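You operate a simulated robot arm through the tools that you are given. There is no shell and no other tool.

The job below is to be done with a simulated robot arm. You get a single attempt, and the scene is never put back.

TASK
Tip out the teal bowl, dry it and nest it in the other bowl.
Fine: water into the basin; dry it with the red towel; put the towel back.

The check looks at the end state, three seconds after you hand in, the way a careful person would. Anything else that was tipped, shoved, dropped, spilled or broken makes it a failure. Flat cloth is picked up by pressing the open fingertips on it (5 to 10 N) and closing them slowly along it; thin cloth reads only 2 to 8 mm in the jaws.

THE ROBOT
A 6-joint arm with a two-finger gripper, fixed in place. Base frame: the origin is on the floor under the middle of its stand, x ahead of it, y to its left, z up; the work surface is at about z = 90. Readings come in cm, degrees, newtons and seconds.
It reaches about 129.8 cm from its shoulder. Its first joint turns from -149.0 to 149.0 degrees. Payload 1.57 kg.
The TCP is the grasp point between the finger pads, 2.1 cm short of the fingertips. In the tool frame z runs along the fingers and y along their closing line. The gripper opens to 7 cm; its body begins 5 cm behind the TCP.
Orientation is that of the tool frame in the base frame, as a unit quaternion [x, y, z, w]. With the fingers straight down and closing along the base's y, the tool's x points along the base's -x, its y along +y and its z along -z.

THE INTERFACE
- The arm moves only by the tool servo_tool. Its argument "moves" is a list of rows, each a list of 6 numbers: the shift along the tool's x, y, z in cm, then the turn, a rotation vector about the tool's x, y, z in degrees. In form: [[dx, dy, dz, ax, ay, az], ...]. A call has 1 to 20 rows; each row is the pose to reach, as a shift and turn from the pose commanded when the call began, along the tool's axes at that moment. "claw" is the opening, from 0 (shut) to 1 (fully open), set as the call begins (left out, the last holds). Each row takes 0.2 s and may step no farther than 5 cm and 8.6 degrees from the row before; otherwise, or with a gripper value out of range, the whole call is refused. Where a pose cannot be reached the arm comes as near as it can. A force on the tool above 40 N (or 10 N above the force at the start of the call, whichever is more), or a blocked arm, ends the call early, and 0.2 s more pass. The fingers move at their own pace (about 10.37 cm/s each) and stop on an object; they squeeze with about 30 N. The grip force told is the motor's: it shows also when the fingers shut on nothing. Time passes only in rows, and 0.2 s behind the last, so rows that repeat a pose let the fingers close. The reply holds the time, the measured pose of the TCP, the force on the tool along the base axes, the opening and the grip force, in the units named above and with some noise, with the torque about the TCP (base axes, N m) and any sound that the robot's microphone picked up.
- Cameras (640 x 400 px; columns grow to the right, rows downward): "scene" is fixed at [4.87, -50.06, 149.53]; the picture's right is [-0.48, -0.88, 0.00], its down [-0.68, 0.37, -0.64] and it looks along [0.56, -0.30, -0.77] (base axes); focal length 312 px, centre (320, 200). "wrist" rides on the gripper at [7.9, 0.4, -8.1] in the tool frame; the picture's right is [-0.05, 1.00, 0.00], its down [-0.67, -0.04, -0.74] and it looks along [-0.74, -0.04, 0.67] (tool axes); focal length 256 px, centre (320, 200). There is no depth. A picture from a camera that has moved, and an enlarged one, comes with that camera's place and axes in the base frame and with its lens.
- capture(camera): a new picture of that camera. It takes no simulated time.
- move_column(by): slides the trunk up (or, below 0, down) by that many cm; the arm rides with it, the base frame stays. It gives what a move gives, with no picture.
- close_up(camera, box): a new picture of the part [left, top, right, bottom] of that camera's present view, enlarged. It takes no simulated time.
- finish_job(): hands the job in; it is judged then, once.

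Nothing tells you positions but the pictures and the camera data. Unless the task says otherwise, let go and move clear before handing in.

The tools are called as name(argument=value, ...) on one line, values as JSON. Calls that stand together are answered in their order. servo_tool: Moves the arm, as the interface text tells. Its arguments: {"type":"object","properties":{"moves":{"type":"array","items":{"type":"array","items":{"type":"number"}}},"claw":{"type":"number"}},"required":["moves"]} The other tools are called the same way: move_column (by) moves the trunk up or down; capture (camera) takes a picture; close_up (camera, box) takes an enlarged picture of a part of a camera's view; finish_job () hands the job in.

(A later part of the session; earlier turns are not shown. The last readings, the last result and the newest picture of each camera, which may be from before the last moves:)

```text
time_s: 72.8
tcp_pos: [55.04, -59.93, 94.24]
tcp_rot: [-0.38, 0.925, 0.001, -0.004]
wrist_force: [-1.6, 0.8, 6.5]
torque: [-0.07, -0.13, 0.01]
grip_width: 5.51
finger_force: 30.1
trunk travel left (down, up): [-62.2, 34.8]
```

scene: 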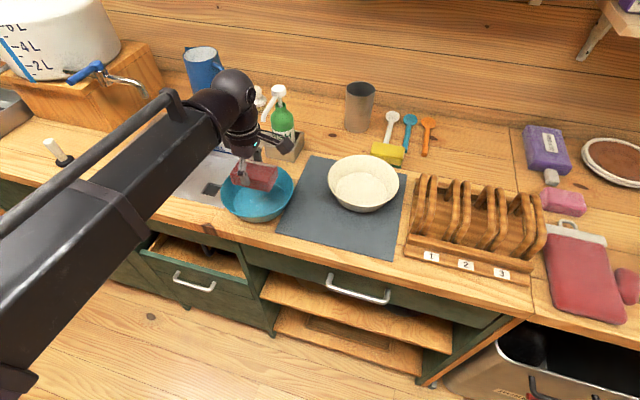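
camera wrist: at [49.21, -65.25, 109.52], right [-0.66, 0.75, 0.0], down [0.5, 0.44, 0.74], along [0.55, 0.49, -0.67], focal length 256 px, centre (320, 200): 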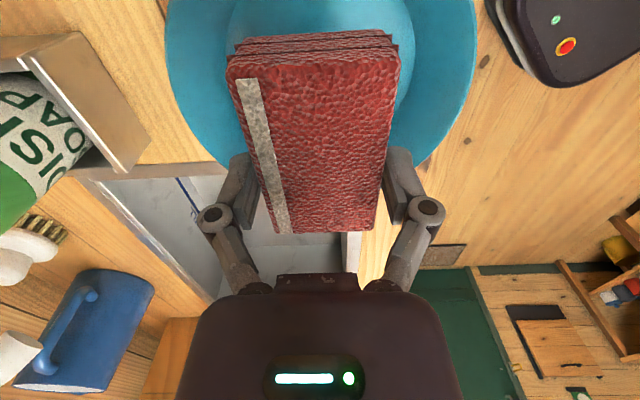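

Pressing at about 7 N now. I'll wipe the floor in small circles.

servo_tool(moves=[[0.5, 0, 0, 0, 0, 0], [1.0, 0, 0, 0, 0, 0], [0.7, 0.7, 0, 0, 0, 0], [0, 1.0, 0, 0, 0, 0], [-0.7, 0.7, 0, 0, 0, 0], [-1.0, 0, 0, 0, 0, 0], [-0.7, -0.7, 0, 0, 0, 0], [0, -1.0, 0, 0, 0, 0], [0.7, -0.7, 0, 0, 0, 0], [1.0, 0, 0, 0, 0, 0], [0.7, 0.7, 0, 0, 0, 0], [0, 1.0, 0, 0, 0, 0], [-0.7, 0.7, 0, 0, 0, 0], [-1.0, 0, 0, 0, 0, 0], [-0.7, -0.7, 0, 0, 0, 0], [0, -1.0, 0, 0, 0, 0], [0.7, -0.7, 0, 0, 0, 0], [0.5, 0, 0, 0, 0, 0], [0, 0, 0, 0, 0, 0]])

close_up(camera="scene", box=[170, 80, 330, 230])

capture(camera="wrist")

```text
time_s: 76.8
tcp_pos: [55.0, -59.93, 94.12]
tcp_rot: [-0.38, 0.925, 0.001, -0.003]
wrist_force: [-1.4, -0.9, 4.4]
torque: [-0.1, -0.02, -0.02]
grip_width: 5.51
finger_force: 29.4
trunk travel left (down, up): [-62.2, 34.8]
```

```text
2.67 times, centred on (250, 155) of scene
camera zoom: at [4.87, -50.06, 149.53], right [-0.48, -0.88, 0.0], down [-0.68, 0.37, -0.64], along [0.56, -0.3, -0.77], focal length 832 px, centre (507, 320)
```

zoom: 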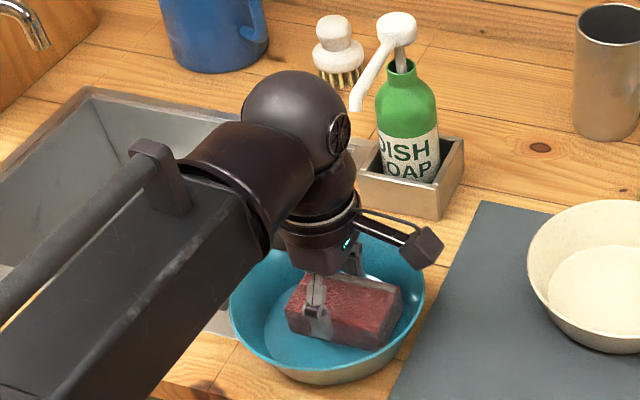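

```text
taken
camera wrist: at [49.15, -65.2, 102.28], right [-0.66, 0.75, 0.0], down [0.5, 0.44, 0.74], along [0.55, 0.49, -0.67], focal length 256 px, centre (320, 200)
```

wrist: 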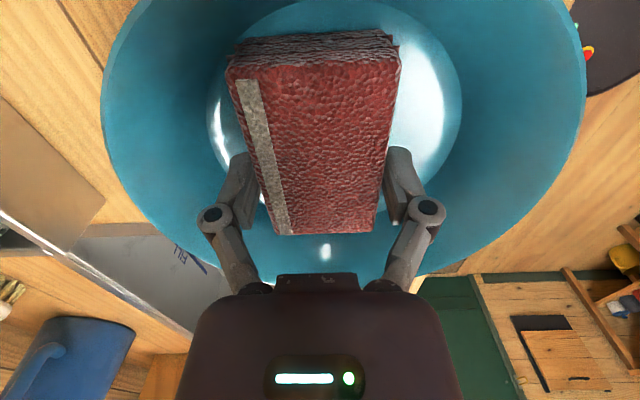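

The bowl slid about 1 cm toward the sink. I'll lift the towel aside and inspect how dry the floor is.

move_column(by=9)

servo_tool(moves=[[3, 0, 0, 0, 0, 0], [6.5, 0, 0, 0, 0, 0], [10, 0, 0, 0, 0, 0], [13, 0, 0, 0, 0, 0], [13, 0, 0, 0, 0, 0]])

close_up(camera="scene", box=[200, 150, 320, 230])

capture(camera="scene")

```text
time_s: 78.1
tcp_pos: [55.05, -59.84, 103.21]
tcp_rot: [-0.38, 0.925, 0.002, -0.004]
wrist_force: [0.5, -0.2, -1.0]
torque: [0.01, 0.0, 0.01]
grip_width: 5.51
finger_force: 29.6
trunk travel left (down, up): [-71.2, 25.8]
```

```text
time_s: 79.3
tcp_pos: [45.88, -69.18, 103.1]
tcp_rot: [-0.38, 0.925, 0.002, -0.003]
wrist_force: [1.1, 0.4, -1.2]
torque: [0.03, -0.02, -0.01]
grip_width: 5.51
finger_force: 29.9
trunk travel left (down, up): [-71.2, 25.8]
```

```text
5.00 times, centred on (260, 190) of scene
camera zoom: at [4.87, -50.06, 149.53], right [-0.48, -0.88, 0.0], down [-0.68, 0.37, -0.64], along [0.56, -0.3, -0.77], focal length 1560 px, centre (620, 250)
```

zoom: 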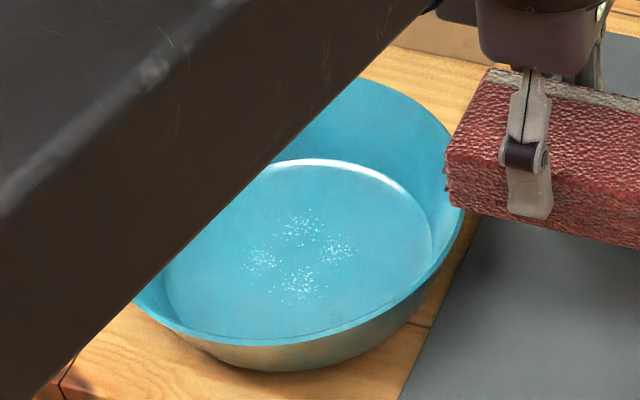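

```text
taken
```

scene: 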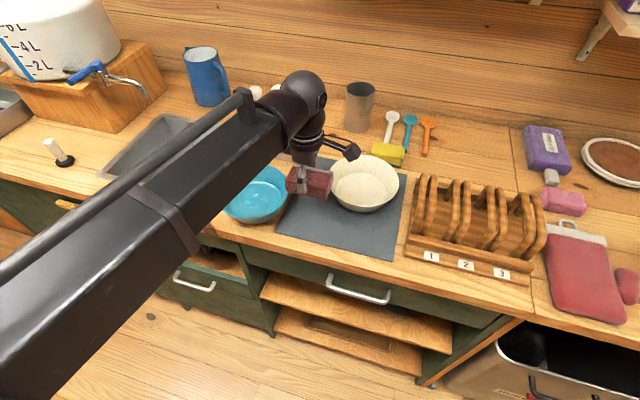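

close_up(camera="scene", box=[240, 180, 280, 215])

capture(camera="wrist")

```text
11.43 times, centred on (260, 198) of scene
camera zoom: at [4.87, -50.06, 149.53], right [-0.48, -0.88, 0.0], down [-0.68, 0.37, -0.64], along [0.56, -0.3, -0.77], focal length 3566 px, centre (1006, 229)
```

zoom: 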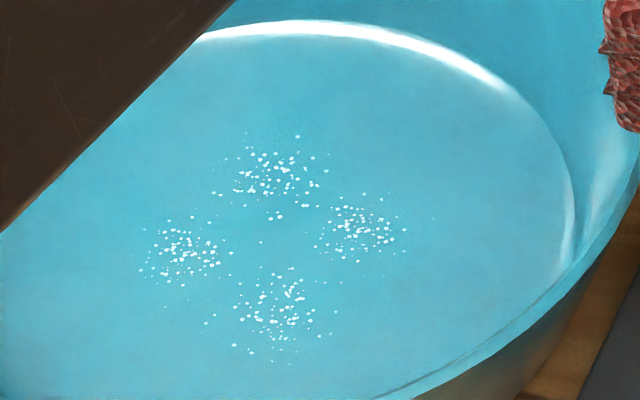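

```text
taken
camera wrist: at [40.1, -74.37, 111.24], right [-0.66, 0.75, 0.0], down [0.5, 0.44, 0.74], along [0.55, 0.5, -0.67], focal length 256 px, centre (320, 200)
```

wrist: 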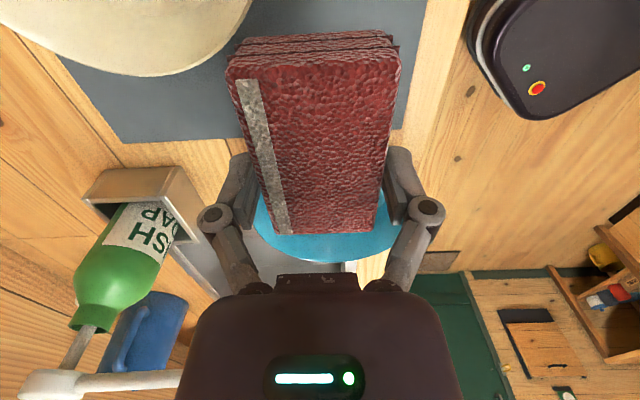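

Droplets have thinned and the towel looks damper, so wiping works but needs more. I'll return and wipe with rotation plus small circles.

servo_tool(moves=[[-3, 0.2, 0, 0, 0, 0], [-6.5, 0.4, 0, 0, 0, 0], [-10, 0.7, 0, 0, 0, 0], [-13.3, 0.94, 0, 0, 0, 0], [-13.3, 0.94, 0, 0, 0, 0]])

move_column(by=-8.7)

move_column(by=-0.3)

```text
time_s: 80.5
tcp_pos: [54.59, -59.12, 103.19]
tcp_rot: [-0.38, 0.925, 0.001, -0.004]
wrist_force: [-0.3, -0.8, -1.8]
torque: [0.02, 0.02, 0.02]
grip_width: 5.53
finger_force: 29.7
trunk travel left (down, up): [-71.2, 25.8]
```

```text
time_s: 81.7
tcp_pos: [54.6, -59.04, 94.3]
tcp_rot: [-0.38, 0.925, 0.001, -0.004]
wrist_force: [0.6, 0.0, 0.4]
torque: [0.0, 0.01, -0.01]
grip_width: 5.53
finger_force: 29.9
trunk travel left (down, up): [-62.5, 34.5]
```

```text
time_s: 82.2
tcp_pos: [54.67, -59.08, 94.15]
tcp_rot: [-0.381, 0.925, 0.0, -0.003]
wrist_force: [0.0, -1.4, 4.8]
torque: [-0.14, -0.05, -0.02]
grip_width: 5.47
finger_force: 29.7
trunk travel left (down, up): [-62.2, 34.8]
```

servo_tool(moves=[[0.3, 0, 0, 0, 0, 8], [0.2, 0.3, 0, 0, 0, 16], [0, 0.4, 0, 0, 0, 24], [-0.3, 0.2, 0, 0, 0, 32], [-0.4, 0, 0, 0, 0, 40], [-0.3, -0.3, 0, 0, 0, 32], [0, -0.4, 0, 0, 0, 24], [0.3, -0.3, 0, 0, 0, 16], [0.4, 0, 0, 0, 0, 8], [0.3, 0.3, 0, 0, 0, 0], [0, 0.4, 0, 0, 0, -8], [-0.3, 0.3, 0, 0, 0, -16], [-0.4, 0, 0, 0, 0, -24], [-0.3, -0.3, 0, 0, 0, -32], [0, -0.4, 0, 0, 0, -40], [0.3, -0.3, 0, 0, 0, -32], [0.4, 0, 0, 0, 0, -24], [0.3, 0.3, 0, 0, 0, -16], [0, 0.2, 0, 0, 0, -8], [0, 0, 0, 0, 0, 0]])

servo_tool(moves=[[0.7, 0, 0, 0, 0, 0], [1.4, 0, 0, 0, 0, 0], [0.7, 0, 0, 0, 0, 0], [0, 0, 0, 0, 0, 0], [-0.7, 0, 0, 0, 0, 0], [-1.4, 0, 0, 0, 0, 0], [-0.7, 0, 0, 0, 0, 0], [0, 0.5, 0, 0, 0, 0], [0, 1.3, 0, 0, 0, 0], [0, 0.6, 0, 0, 0, 0], [0, 0, 0, 0, 0, 0], [0, -0.7, 0, 0, 0, 0], [0, -1.3, 0, 0, 0, 0], [0, -0.6, 0, 0, 0, 0], [0.7, 0, 0, 0, 0, 0], [1.2, 0, 0, 0, 0, 0], [0.4, 0, 0, 0, 0, 0], [-0.6, 0, 0, 0, 0, 0], [-1.0, 0, 0, 0, 0, 0], [0, 0, 0, 0, 0, 0]])

close_up(camera="scene", box=[170, 80, 330, 230])

```text
time_s: 86.4
tcp_pos: [54.54, -58.95, 94.22]
tcp_rot: [-0.379, 0.925, 0.001, -0.003]
wrist_force: [-1.4, 2.2, 4.5]
torque: [0.13, -0.18, 0.13]
grip_width: 5.53
finger_force: 30.0
trunk travel left (down, up): [-62.2, 34.8]
```

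```text
time_s: 90.6
tcp_pos: [54.57, -59.1, 94.17]
tcp_rot: [-0.381, 0.925, 0.001, -0.003]
wrist_force: [0.8, 0.4, 4.7]
torque: [-0.02, -0.07, 0.02]
grip_width: 5.53
finger_force: 30.2
trunk travel left (down, up): [-62.2, 34.8]
```

```text
2.67 times, centred on (250, 155) of scene
camera zoom: at [4.87, -50.06, 149.53], right [-0.48, -0.88, 0.0], down [-0.68, 0.37, -0.64], along [0.56, -0.3, -0.77], focal length 832 px, centre (507, 320)
```

zoom: 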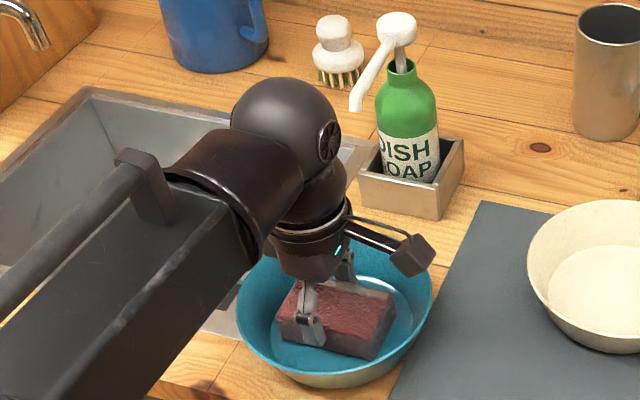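

move_column(by=9)

servo_tool(moves=[[3, 0, 0, 0, 0, 0], [6.5, 0, 0, 0, 0, 0], [10, 0, 0, 0, 0, 0], [13.3, 0, 0, 0, 0, 0], [13.3, 0, 0, 0, 0, 0]])

close_up(camera="scene", box=[200, 150, 320, 230])

close_up(camera="scene", box=[240, 180, 280, 215])

```text
time_s: 91.9
tcp_pos: [54.68, -58.97, 103.19]
tcp_rot: [-0.38, 0.925, 0.001, -0.004]
wrist_force: [-0.4, 0.6, -0.5]
torque: [-0.02, 0.0, 0.02]
grip_width: 5.52
finger_force: 30.4
trunk travel left (down, up): [-71.2, 25.8]
```

```text
time_s: 93.1
tcp_pos: [45.22, -68.32, 103.27]
tcp_rot: [-0.381, 0.924, 0.001, -0.004]
wrist_force: [-0.4, -0.1, -0.1]
torque: [-0.02, -0.03, 0.0]
grip_width: 5.52
finger_force: 30.3
trunk travel left (down, up): [-71.2, 25.8]
```

```text
5.00 times, centred on (260, 190) of scene
camera zoom: at [4.87, -50.06, 149.53], right [-0.48, -0.88, 0.0], down [-0.68, 0.37, -0.64], along [0.56, -0.3, -0.77], focal length 1560 px, centre (620, 250)
```

zoom: 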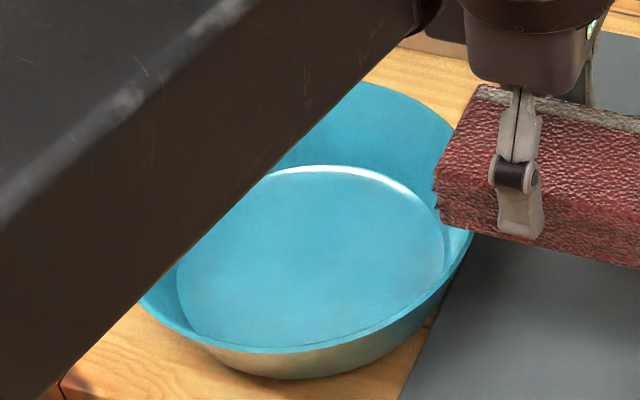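

```text
11.43 times, centred on (260, 198) of scene
camera zoom: at [4.87, -50.06, 149.53], right [-0.48, -0.88, 0.0], down [-0.68, 0.37, -0.64], along [0.56, -0.3, -0.77], focal length 3566 px, centre (1006, 229)
```

zoom: 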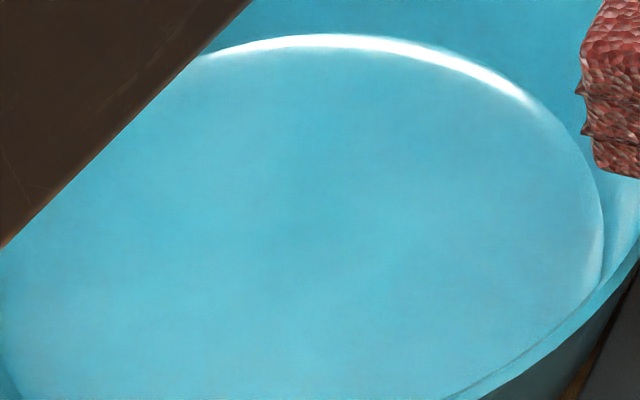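

The droplets on the floor are gone. I'll carry the towel back over its place at height, and from there check the whole bowl before putting the towel down.

move_column(by=8.3)

servo_tool(moves=[[-0.1, -2, 0, 0, 0, 0], [-0.2, -5, 0, 0, 0, 0], [-0.35, -8.5, 0, 0, 0, 0], [-0.5, -12, 0, 0, 0, 0], [-0.6, -15.5, 0, 0, 0, 0], [-0.75, -19, 0, 0, 0, 0], [-0.85, -22.5, 0, 0, 0, 0], [-0.95, -24.5, 0, 0, 0, 0], [-0.98, -25.12, 0, 0, 0, 0], [-0.98, -25.12, 0, 0, 0, 0]])

capture(camera="scene")

close_up(camera="scene", box=[200, 150, 320, 230])

capture(camera="wrist")

```text
time_s: 94.3
tcp_pos: [45.19, -68.36, 111.44]
tcp_rot: [-0.381, 0.925, 0.001, -0.003]
wrist_force: [-0.9, 0.2, -1.3]
torque: [-0.01, 0.03, -0.03]
grip_width: 5.54
finger_force: 29.7
trunk travel left (down, up): [-79.5, 17.5]
```

```text
time_s: 96.5
tcp_pos: [63.75, -85.6, 111.45]
tcp_rot: [-0.381, 0.925, 0.001, -0.004]
wrist_force: [0.2, 0.7, -0.9]
torque: [0.05, 0.02, 0.03]
grip_width: 5.54
finger_force: 30.0
trunk travel left (down, up): [-79.5, 17.5]
```

```text
taken
```

scene: 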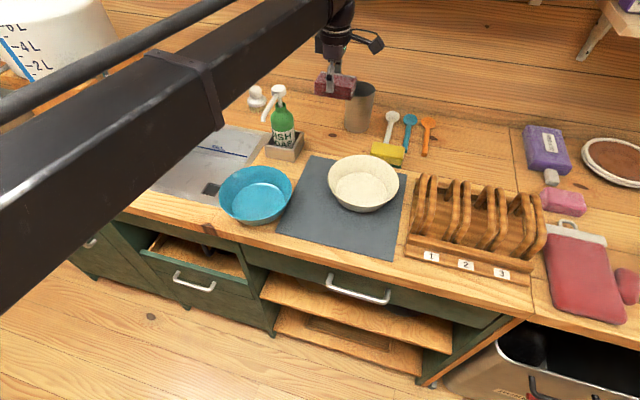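

```text
5.00 times, centred on (260, 190) of scene
camera zoom: at [4.87, -50.06, 149.53], right [-0.48, -0.88, 0.0], down [-0.68, 0.37, -0.64], along [0.56, -0.3, -0.77], focal length 1560 px, centre (620, 250)
```

zoom: 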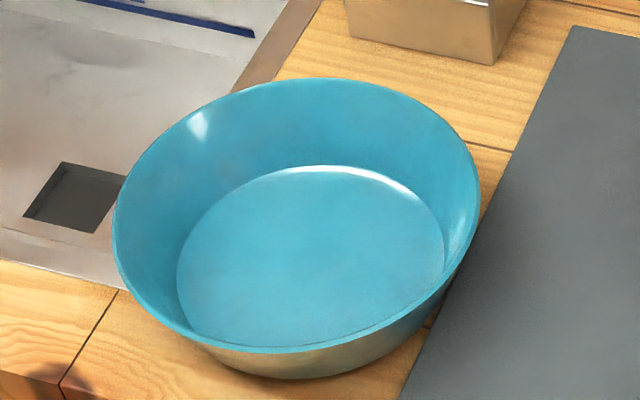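

```text
taken
camera wrist: at [57.86, -90.68, 119.54], right [-0.66, 0.75, 0.0], down [0.5, 0.44, 0.74], along [0.55, 0.5, -0.67], focal length 256 px, centre (320, 200)
```

wrist: 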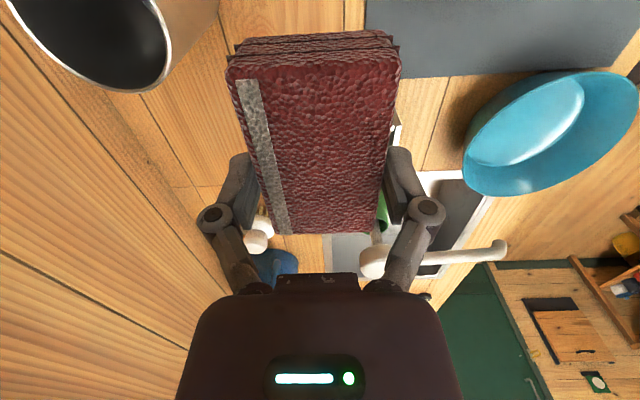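

close_up(camera="wrist", box=[450, 60, 640, 200])

close_up(camera="scene", box=[280, 40, 420, 170])

```text
2.86 times, centred on (545, 130) of wrist
camera zoom: at [57.86, -90.68, 119.54], right [-0.66, 0.75, 0.0], down [0.5, 0.44, 0.74], along [0.55, 0.5, -0.67], focal length 731 px, centre (-323, 400)
```

zoom: 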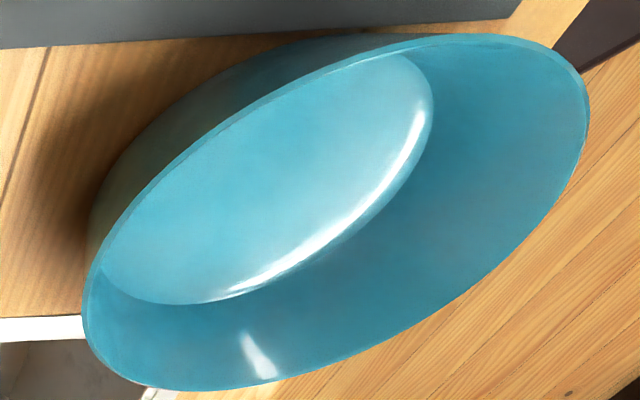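

```text
3.08 times, centred on (350, 105) of scene
camera zoom: at [4.87, -50.06, 149.53], right [-0.48, -0.88, 0.0], down [-0.68, 0.37, -0.64], along [0.56, -0.3, -0.77], focal length 960 px, centre (228, 492)
```

zoom: 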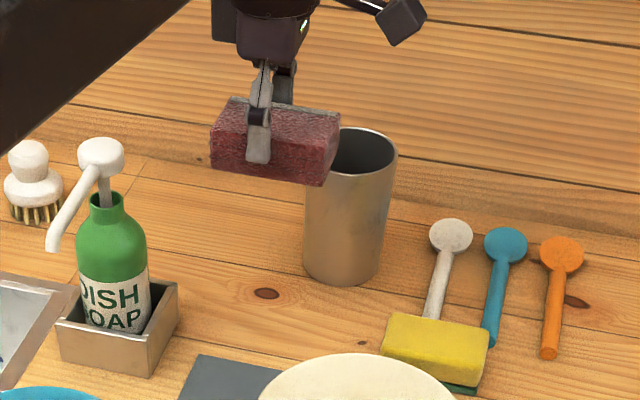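

The bowl interior is clear all round. Now I'll set the towel back exactly where it was.

servo_tool(moves=[[0.1, 0.2, 0, 0, 0, 0], [0.1, 0.2, 0, 0, 0, 0]])

move_column(by=-15)

move_column(by=-2.6)

close_up(camera="scene", box=[240, 20, 440, 170])

```text
time_s: 97.1
tcp_pos: [63.47, -85.43, 111.47]
tcp_rot: [-0.38, 0.925, 0.001, -0.004]
wrist_force: [0.0, -0.2, -1.0]
torque: [0.02, -0.01, 0.01]
grip_width: 5.53
finger_force: 29.9
trunk travel left (down, up): [-79.5, 17.5]
```

```text
time_s: 98.8
tcp_pos: [63.43, -85.43, 96.45]
tcp_rot: [-0.38, 0.925, 0.002, -0.003]
wrist_force: [0.4, -0.2, 0.2]
torque: [-0.01, -0.01, 0.02]
grip_width: 5.54
finger_force: 29.7
trunk travel left (down, up): [-64.5, 32.5]
```

```text
time_s: 99.5
tcp_pos: [63.51, -85.38, 93.91]
tcp_rot: [-0.38, 0.925, 0.002, -0.003]
wrist_force: [-0.1, 0.6, -0.3]
torque: [-0.02, 0.02, -0.02]
grip_width: 5.54
finger_force: 30.1
trunk travel left (down, up): [-61.9, 35.1]
```

```text
2.67 times, centred on (340, 95) of scene
camera zoom: at [4.87, -50.06, 149.53], right [-0.48, -0.88, 0.0], down [-0.68, 0.37, -0.64], along [0.56, -0.3, -0.77], focal length 832 px, centre (267, 480)
```

zoom: 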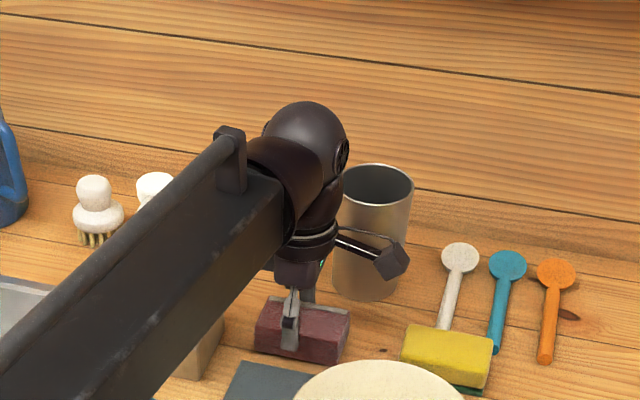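

move_column(by=-0.38)

```text
time_s: 100.1
tcp_pos: [63.53, -85.37, 93.4]
tcp_rot: [-0.38, 0.925, 0.001, -0.004]
wrist_force: [-0.2, 0.3, -1.1]
torque: [0.03, 0.01, -0.04]
grip_width: 5.53
finger_force: 30.4
trunk travel left (down, up): [-61.6, 35.4]
```

move_column(by=-0.1)

servo_tool(moves=[[0, 0, 0, 0, 0, 0], [0, 0, 0, 0, 0, 0], [0, 0, 0, 0, 0, 0]], claw=1.0)

capture(camera="wrist")

```text
time_s: 100.6
tcp_pos: [63.53, -85.38, 93.36]
tcp_rot: [-0.38, 0.925, 0.001, -0.004]
wrist_force: [-0.8, 0.2, 1.3]
torque: [-0.06, -0.05, 0.01]
grip_width: 5.52
finger_force: 29.9
trunk travel left (down, up): [-61.5, 35.5]
```

```text
time_s: 101.4
tcp_pos: [63.38, -85.37, 93.22]
tcp_rot: [-0.38, 0.925, 0.001, -0.002]
wrist_force: [0.3, 0.2, 0.0]
torque: [-0.01, 0.05, 0.01]
grip_width: 6.97
finger_force: 0.1
trunk travel left (down, up): [-61.5, 35.5]
```

```text
taken
camera wrist: at [57.6, -90.61, 101.46], right [-0.66, 0.75, 0.0], down [0.5, 0.44, 0.74], along [0.55, 0.5, -0.67], focal length 256 px, centre (320, 200)
```

wrist: 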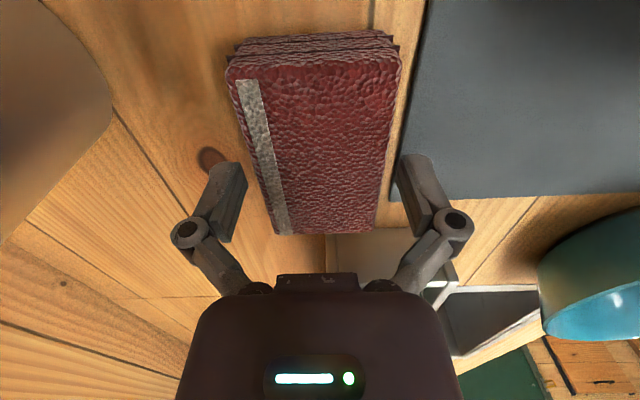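

The towel is back in place. I'll rise, loop around the soap pump, and return to the tilted pose beside the teal bowl's sink-side rim.

move_column(by=18)

servo_tool(moves=[[0, 4, -0.1, 1.63, 1.63, 7.37], [0, 8.2, -0.2, 3.27, 3.27, 14.73], [-0.5, 12.5, -0.4, 4.9, 4.9, 22.1], [-2, 16.5, -0.5, 6.53, 6.53, 29.47], [-4, 20, -0.7, 8.17, 8.17, 36.83], [-6.5, 22.5, -0.8, 9.8, 9.8, 44.2], [-9.5, 24, -1.0, 11.43, 11.43, 51.57], [-12.5, 24.6, -1.2, 13.07, 13.07, 58.93], [-15.5, 24.8, -1.3, 14.7, 14.7, 66.3], [-18.5, 24.8, -1.4, 16.33, 16.33, 73.67], [-20.6, 24.8, -1.6, 17.97, 17.97, 81.03], [-21.55, 24.8, -1.71, 19.6, 19.6, 88.4], [-21.55, 24.8, -1.71, 19.6, 19.6, 88.4]], claw=0.55)

capture(camera="scene")

capture(camera="wrist")

```text
time_s: 103.4
tcp_pos: [63.51, -85.29, 111.41]
tcp_rot: [-0.38, 0.925, 0.001, -0.004]
wrist_force: [-0.6, 0.2, -0.4]
torque: [0.02, 0.0, 0.0]
grip_width: 6.95
finger_force: 0.1
trunk travel left (down, up): [-79.5, 17.5]
```

```text
time_s: 106.2
tcp_pos: [61.33, -52.42, 113.17]
tcp_rot: [0.376, 0.9, -0.202, -0.087]
wrist_force: [0.6, -0.7, -0.5]
torque: [0.0, -0.04, 0.01]
grip_width: 3.86
finger_force: 0.0
out of reach, approached as far as the arm can: row 5, 6, 7, 8
trunk travel left (down, up): [-79.5, 17.5]
```

```text
taken
```

scene: 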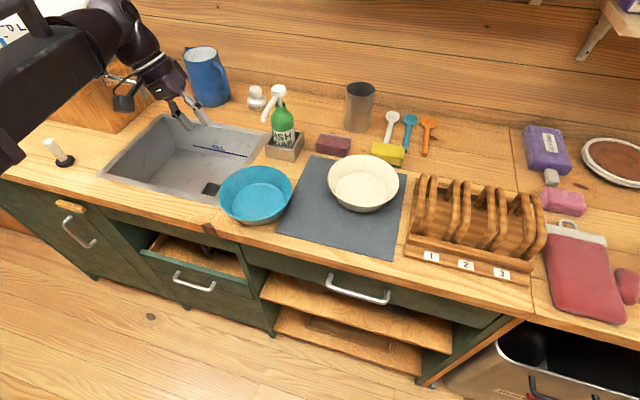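

```text
taken
camera wrist: at [58.53, -44.07, 120.29], right [0.68, 0.6, -0.43], down [0.67, -0.28, 0.69], along [0.29, -0.75, -0.59], focal length 256 px, centre (320, 200)
```

wrist: 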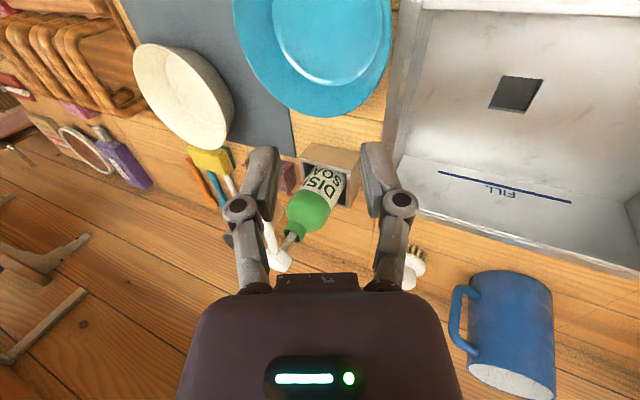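

The scene view is clear now, so I'll measure both bowls precisely and also verify the towel, tap and surroundings.

close_up(camera="scene", box=[210, 145, 410, 245])

close_up(camera="scene", box=[200, 120, 440, 270])

close_up(camera="scene", box=[260, 70, 420, 170])

```text
3.20 times, centred on (310, 195) of scene
camera zoom: at [4.87, -50.06, 149.53], right [-0.48, -0.88, 0.0], down [-0.68, 0.37, -0.64], along [0.56, -0.3, -0.77], focal length 998 px, centre (352, 216)
```

zoom: 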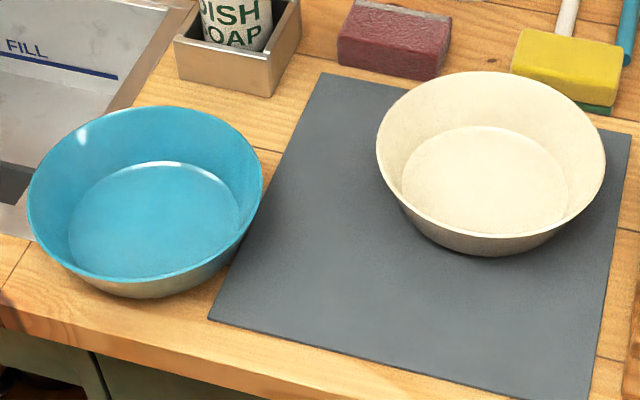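

```text
2.67 times, centred on (320, 195) of scene
camera zoom: at [4.87, -50.06, 149.53], right [-0.48, -0.88, 0.0], down [-0.68, 0.37, -0.64], along [0.56, -0.3, -0.77], focal length 832 px, centre (320, 213)
```

zoom: 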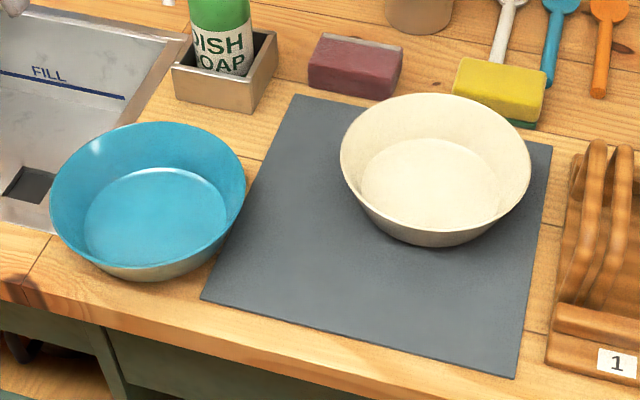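

```text
4.00 times, centred on (340, 120) of scene
camera zoom: at [4.87, -50.06, 149.53], right [-0.48, -0.88, 0.0], down [-0.68, 0.37, -0.64], along [0.56, -0.3, -0.77], focal length 1248 px, centre (240, 520)
```

zoom: 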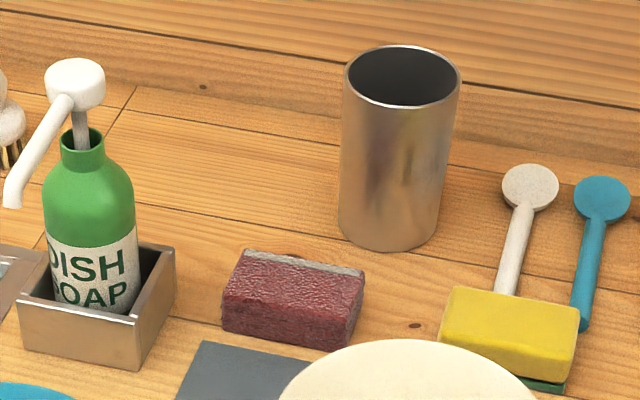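

The towel is back to within about 2 mm and the cream bowl is unmoved. Bowl centres: teal ≈(e1 -3.9, e2 80.3), cream ≈(e1 -27.2, e2 90.7). I'll descend to a shallower rim grip for nesting.

servo_tool(moves=[[0, -0.6, 0.28, 0, 0, 0], [0, -1.18, 0.55, 0, 0, 0], [0, -1.18, 0.55, 0, 0, 0]])

move_column(by=-14.5)

close_up(camera="wrist", box=[120, 0, 460, 280])

```text
time_s: 107.0
tcp_pos: [60.27, -53.43, 113.21]
tcp_rot: [0.376, 0.9, -0.201, -0.087]
wrist_force: [-0.1, 0.6, -0.3]
torque: [-0.02, 0.01, 0.0]
grip_width: 3.84
finger_force: 0.1
trunk travel left (down, up): [-79.5, 17.5]
```

```text
time_s: 108.7
tcp_pos: [60.34, -53.39, 98.57]
tcp_rot: [0.375, 0.901, -0.202, -0.087]
wrist_force: [-0.3, -0.5, 0.1]
torque: [-0.03, 0.0, 0.0]
grip_width: 3.85
finger_force: 0.1
trunk travel left (down, up): [-65.0, 32.0]
```

```text
1.43 times, centred on (290, 140) of wrist
camera zoom: at [57.55, -45.08, 105.79], right [0.68, 0.6, -0.43], down [0.67, -0.27, 0.69], along [0.29, -0.75, -0.59], focal length 366 px, centre (363, 286)
```

zoom: 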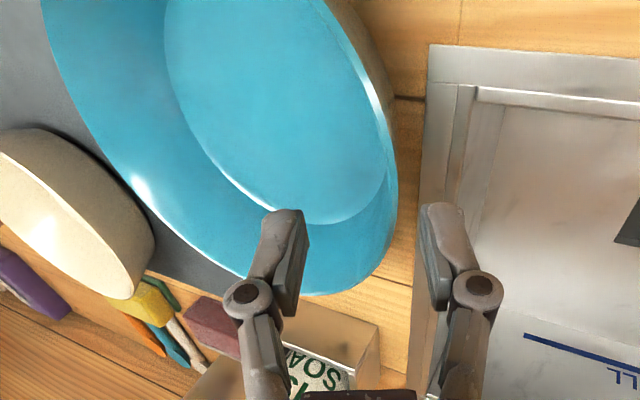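

move_column(by=-3.05)

servo_tool(moves=[[0.08, -0.2, 0.09, 0, 0, 0], [0.1, -0.38, 0.18, 0, 0, 0], [0.1, -0.38, 0.18, 0, 0, 0]], claw=0.25)

close_up(camera="wrist", box=[120, 0, 460, 280])

```text
time_s: 109.5
tcp_pos: [60.23, -53.39, 95.59]
tcp_rot: [0.376, 0.9, -0.202, -0.086]
wrist_force: [-0.5, 0.1, -0.7]
torque: [-0.01, 0.03, 0.01]
grip_width: 3.82
finger_force: 0.0
trunk travel left (down, up): [-61.9, 35.1]
```

```text
time_s: 110.2
tcp_pos: [60.06, -53.64, 95.52]
tcp_rot: [0.374, 0.901, -0.201, -0.087]
wrist_force: [0.7, -0.1, -0.1]
torque: [0.0, -0.01, -0.01]
grip_width: 1.74
finger_force: 0.0
trunk travel left (down, up): [-61.9, 35.1]
```

```text
1.43 times, centred on (290, 140) of wrist
camera zoom: at [57.17, -45.27, 102.74], right [0.68, 0.6, -0.43], down [0.67, -0.27, 0.69], along [0.29, -0.75, -0.59], focal length 366 px, centre (363, 286)
```

zoom: 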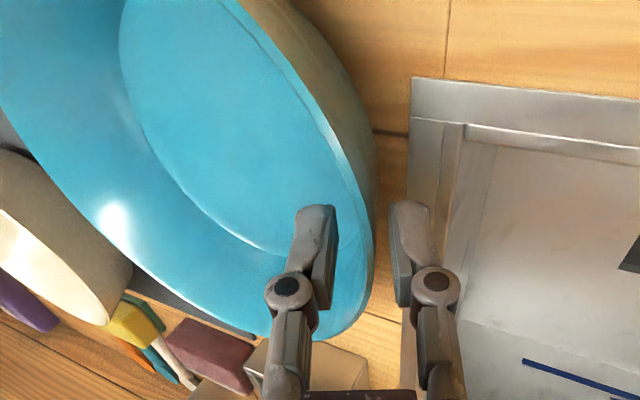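

servo_tool(moves=[[0, 0, 0, 0, 0, 0], [0, 0, 0, 0, 0, 0], [0, 0, 0, 0, 0, 0], [0, 0, 0, 0, 0, 0]], claw=0)

move_column(by=2)

close_up(camera="scene", box=[210, 145, 410, 245])

capture(camera="wrist")

```text
time_s: 111.2
tcp_pos: [59.93, -53.76, 95.55]
tcp_rot: [0.375, 0.901, -0.201, -0.086]
wrist_force: [0.2, -0.5, -2.9]
torque: [0.16, -0.13, -0.01]
grip_width: 0.59
finger_force: 29.7
trunk travel left (down, up): [-61.9, 35.1]
```

```text
time_s: 111.9
tcp_pos: [60.03, -53.75, 97.56]
tcp_rot: [0.375, 0.901, -0.201, -0.087]
wrist_force: [0.5, -0.6, -2.6]
torque: [0.17, -0.14, 0.04]
grip_width: 0.6
finger_force: 30.3
trunk travel left (down, up): [-63.9, 33.1]
```

```text
3.20 times, centred on (310, 195) of scene
camera zoom: at [4.87, -50.06, 149.53], right [-0.48, -0.88, 0.0], down [-0.68, 0.37, -0.64], along [0.56, -0.3, -0.77], focal length 998 px, centre (352, 216)
```

zoom: 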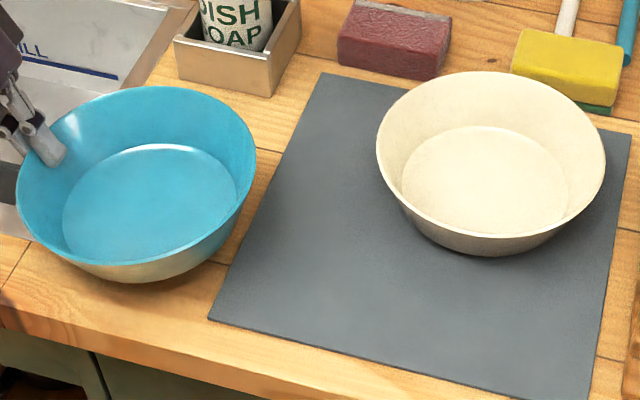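

```text
taken
camera wrist: at [57.19, -45.29, 104.72], right [0.68, 0.6, -0.43], down [0.67, -0.27, 0.69], along [0.29, -0.75, -0.59], focal length 256 px, centre (320, 200)
```

wrist: 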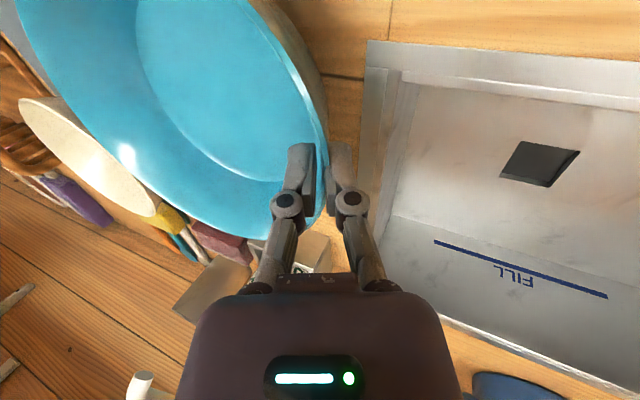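

The bowl is held near-level. I'll raise it and carry it over the cream bowl.

move_column(by=8)

servo_tool(moves=[[0, -0.91, 0.42, 0, 0, 0], [0, -2.72, 1.27, 0, 0, 0], [0, -4.98, 2.33, 0, 0, 0], [0, -7.25, 3.38, 0, 0, 0], [-0.3, -9.51, 4.44, 0, 0, 0], [-1.2, -11.78, 5.5, 0, 0, 0], [-2.8, -14.04, 6.56, 0, 0, 0], [-4.8, -16.13, 7.53, 0, 0, 0], [-6.8, -17.94, 8.38, 0, 0, 0], [-8.5, -19.39, 9.05, 0, 0, 0], [-9.8, -20.48, 9.56, 0, 0, 0], [-10.4, -20.93, 9.77, 0, 0, 0], [-10.4, -20.93, 9.77, 0, 0, 0]])

capture(camera="scene")

capture(camera="wrist")

close_up(camera="scene", box=[270, 110, 430, 230])

```text
time_s: 113.1
tcp_pos: [60.08, -53.61, 105.58]
tcp_rot: [0.375, 0.901, -0.202, -0.087]
wrist_force: [-0.1, 0.2, -2.5]
torque: [0.15, -0.12, 0.06]
grip_width: 0.6
finger_force: 29.7
trunk travel left (down, up): [-71.9, 25.1]
```

```text
time_s: 115.9
tcp_pos: [51.08, -77.24, 105.44]
tcp_rot: [0.376, 0.901, -0.2, -0.087]
wrist_force: [-0.5, 0.0, -2.7]
torque: [0.13, -0.13, -0.02]
grip_width: 0.6
finger_force: 29.6
trunk travel left (down, up): [-71.9, 25.1]
```

```text
taken
```

scene: 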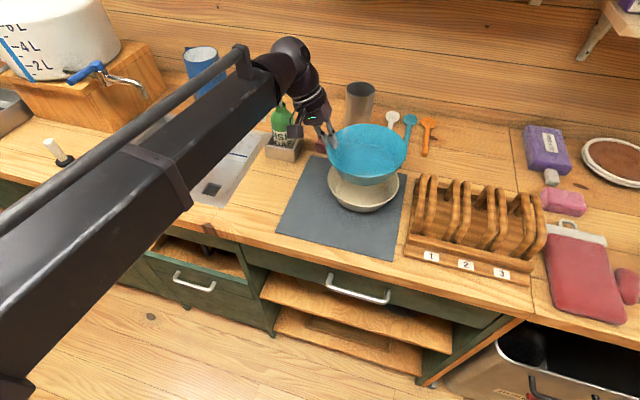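

```text
taken
camera wrist: at [48.22, -68.86, 112.72], right [0.68, 0.6, -0.43], down [0.67, -0.27, 0.69], along [0.29, -0.75, -0.59], focal length 256 px, centre (320, 200)
```

wrist: 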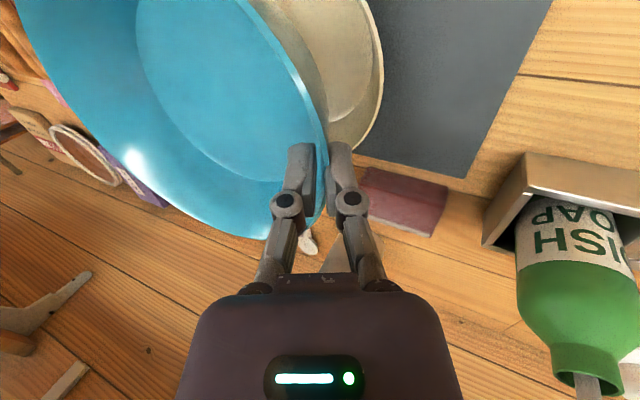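

```text
3.33 times, centred on (350, 170) of scene
camera zoom: at [4.87, -50.06, 149.53], right [-0.48, -0.88, 0.0], down [-0.68, 0.37, -0.64], along [0.56, -0.3, -0.77], focal length 1040 px, centre (220, 300)
```

zoom: 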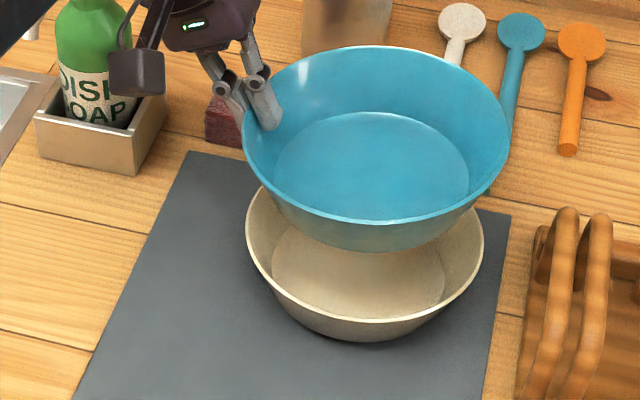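

Both scene measurements put the teal centre within about 2 mm of the cream centre. I'll lower in stages into the nest.

move_column(by=-5.5)

close_up(camera="scene", box=[270, 110, 430, 230])

capture(camera="wrist")

```text
time_s: 116.8
tcp_pos: [50.91, -77.19, 100.02]
tcp_rot: [0.375, 0.901, -0.2, -0.087]
wrist_force: [-0.5, -0.5, -3.2]
torque: [0.12, -0.14, -0.03]
grip_width: 0.59
finger_force: 30.3
trunk travel left (down, up): [-66.4, 30.6]
```

```text
3.33 times, centred on (350, 170) of scene
camera zoom: at [4.87, -50.06, 149.53], right [-0.48, -0.88, 0.0], down [-0.68, 0.37, -0.64], along [0.56, -0.3, -0.77], focal length 1040 px, centre (220, 300)
```

zoom: 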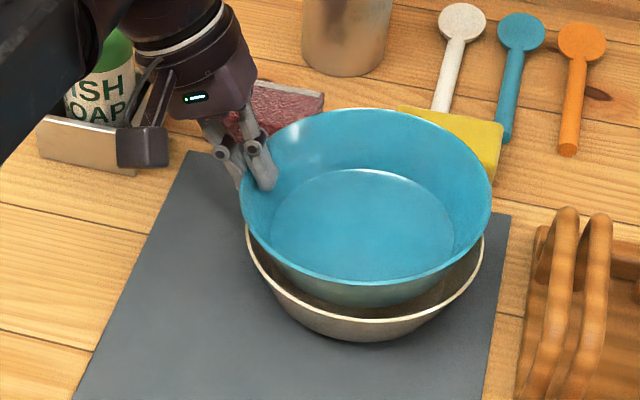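

```text
taken
camera wrist: at [48.23, -68.84, 107.23], right [0.68, 0.6, -0.43], down [0.67, -0.27, 0.69], along [0.29, -0.75, -0.59], focal length 256 px, centre (320, 200)
```

wrist: 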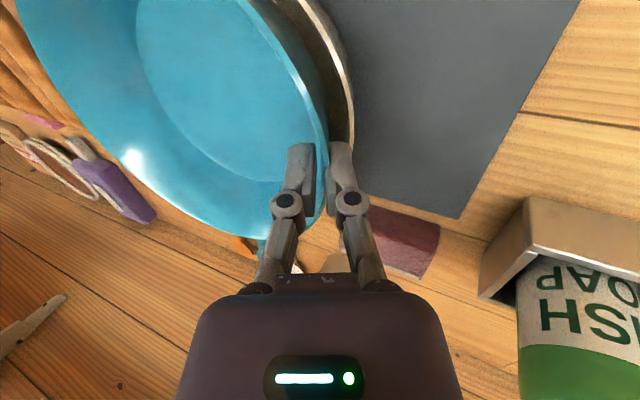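

servo_tool(moves=[[0, -0.14, 0.06, 0, 0, 0], [0, -0.27, 0.13, 0, 0, 0]])

move_column(by=-1.5)

close_up(camera="scene", box=[310, 130, 410, 220])

close_up(camera="wrist", box=[200, 0, 420, 240])

```text
time_s: 117.5
tcp_pos: [50.77, -77.58, 100.06]
tcp_rot: [0.375, 0.901, -0.2, -0.087]
wrist_force: [-0.3, 0.5, -1.5]
torque: [0.17, -0.17, -0.04]
grip_width: 0.58
finger_force: 30.0
trunk travel left (down, up): [-66.4, 30.6]
```

```text
time_s: 118.1
tcp_pos: [50.78, -77.34, 98.65]
tcp_rot: [0.374, 0.901, -0.201, -0.086]
wrist_force: [1.9, -3.9, -0.9]
torque: [0.04, -0.06, 0.31]
grip_width: 0.6
finger_force: 30.0
trunk travel left (down, up): [-64.9, 32.1]
```

```text
4.44 times, centred on (360, 175) of scene
camera zoom: at [4.87, -50.06, 149.53], right [-0.48, -0.88, 0.0], down [-0.68, 0.37, -0.64], along [0.56, -0.3, -0.77], focal length 1387 px, centre (142, 311)
```

zoom: 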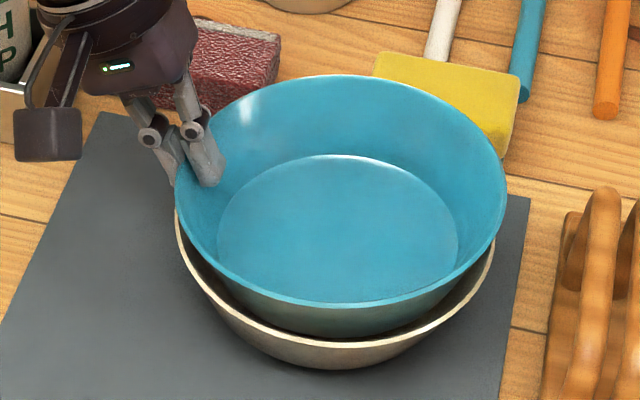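

```text
1.67 times, centred on (310, 120) of wrist
camera zoom: at [47.99, -69.1, 105.7], right [0.68, 0.6, -0.43], down [0.67, -0.27, 0.69], along [0.29, -0.75, -0.59], focal length 427 px, centre (337, 333)
```

zoom: 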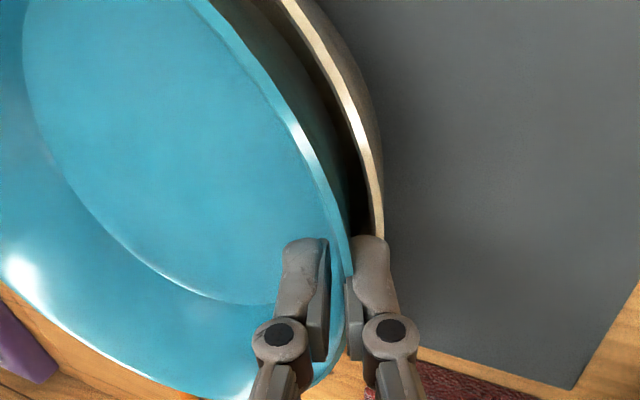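

Slight lateral contact: the cream wall is pushing the teal bowl about 4 N toward the back. I'll ease that way and keep checking forces.

servo_tool(moves=[[-0.2, 0, 0, 0, 0, 0], [-0.4, 0, 0, 0, 0, 0], [-0.4, 0, 0, 0, 0, 0]])

```text
time_s: 118.9
tcp_pos: [51.08, -77.8, 98.6]
tcp_rot: [0.376, 0.901, -0.2, -0.087]
wrist_force: [-0.8, -1.2, -0.8]
torque: [0.12, -0.05, 0.08]
grip_width: 0.59
finger_force: 29.8
trunk travel left (down, up): [-64.9, 32.1]
```

move_column(by=-0.5)

close_up(camera="scene", box=[310, 130, 410, 220])

```text
time_s: 119.4
tcp_pos: [51.08, -77.59, 98.21]
tcp_rot: [0.376, 0.901, -0.202, -0.085]
wrist_force: [5.7, -3.7, 20.2]
torque: [-0.05, 0.13, 0.1]
grip_width: 0.6
finger_force: 30.1
trunk travel left (down, up): [-64.4, 32.6]
```

```text
4.44 times, centred on (360, 175) of scene
camera zoom: at [4.87, -50.06, 149.53], right [-0.48, -0.88, 0.0], down [-0.68, 0.37, -0.64], along [0.56, -0.3, -0.77], focal length 1387 px, centre (142, 311)
```

zoom: 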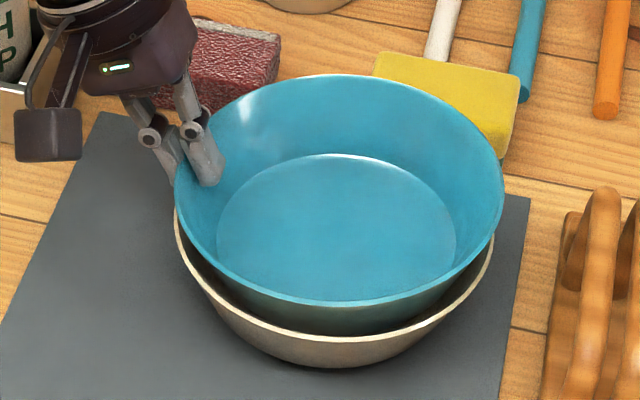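

The outer fingertip has met the cream rim, with about 1 cm of nesting left. I'll lift slightly and tip the far side down a few degrees so it seats first, which keeps the release drop small.

move_column(by=1.0)

servo_tool(moves=[[0, 0.01, 0.26, -2, 0, 0], [0, 0.02, 0.53, -4, 0, 0], [0, 0.02, 0.53, -4, 0, 0]])

close_up(camera="scene", box=[310, 130, 410, 220])

```text
time_s: 120.0
tcp_pos: [51.03, -77.72, 98.9]
tcp_rot: [0.376, 0.901, -0.2, -0.087]
wrist_force: [0.1, 0.2, -2.9]
torque: [0.09, -0.15, 0.05]
grip_width: 0.61
finger_force: 30.1
trunk travel left (down, up): [-65.4, 31.6]
```

```text
time_s: 120.8
tcp_pos: [51.04, -77.84, 98.5]
tcp_rot: [0.377, 0.908, -0.169, -0.073]
wrist_force: [5.7, 0.2, 2.2]
torque: [0.05, -0.02, 0.12]
grip_width: 0.59
finger_force: 29.3
trunk travel left (down, up): [-65.4, 31.6]
```

```text
4.44 times, centred on (360, 175) of scene
camera zoom: at [4.87, -50.06, 149.53], right [-0.48, -0.88, 0.0], down [-0.68, 0.37, -0.64], along [0.56, -0.3, -0.77], focal length 1387 px, centre (142, 311)
```

zoom: 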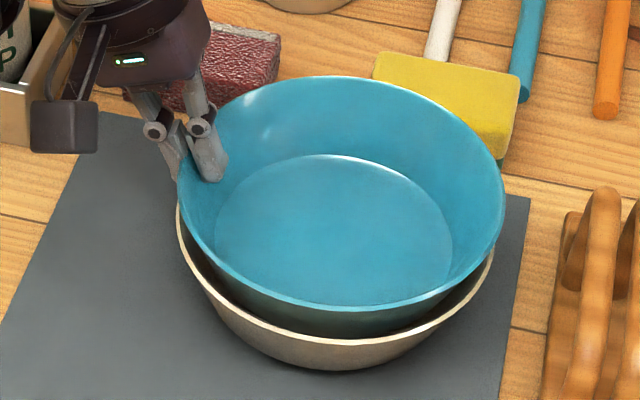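

servo_tool(moves=[[-0.15, 0.14, -0.05, 0, 0, 0], [-0.3, 0.28, -0.11, 0, 0, 0], [-0.3, 0.28, -0.11, 0, 0, 0]])

move_column(by=-0.3)

close_up(camera="wrist", box=[200, 0, 420, 240])

```text
time_s: 121.6
tcp_pos: [51.24, -77.71, 98.55]
tcp_rot: [0.378, 0.907, -0.169, -0.074]
wrist_force: [-6.2, 0.6, 2.2]
torque: [0.14, 0.28, -0.21]
grip_width: 0.59
finger_force: 30.0
trunk travel left (down, up): [-65.4, 31.6]
```

```text
time_s: 122.1
tcp_pos: [51.37, -77.75, 98.34]
tcp_rot: [0.378, 0.907, -0.17, -0.071]
wrist_force: [-1.6, -1.1, 18.2]
torque: [-0.12, 0.36, -0.01]
grip_width: 0.59
finger_force: 29.7
trunk travel left (down, up): [-65.1, 31.9]
```

```text
1.67 times, centred on (310, 120) of wrist
camera zoom: at [48.07, -69.74, 105.84], right [0.7, 0.62, -0.36], down [0.64, -0.31, 0.71], along [0.32, -0.72, -0.61], focal length 427 px, centre (337, 333)
```

zoom: 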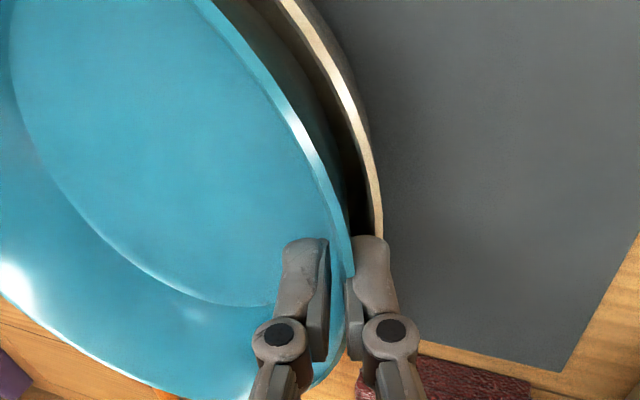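

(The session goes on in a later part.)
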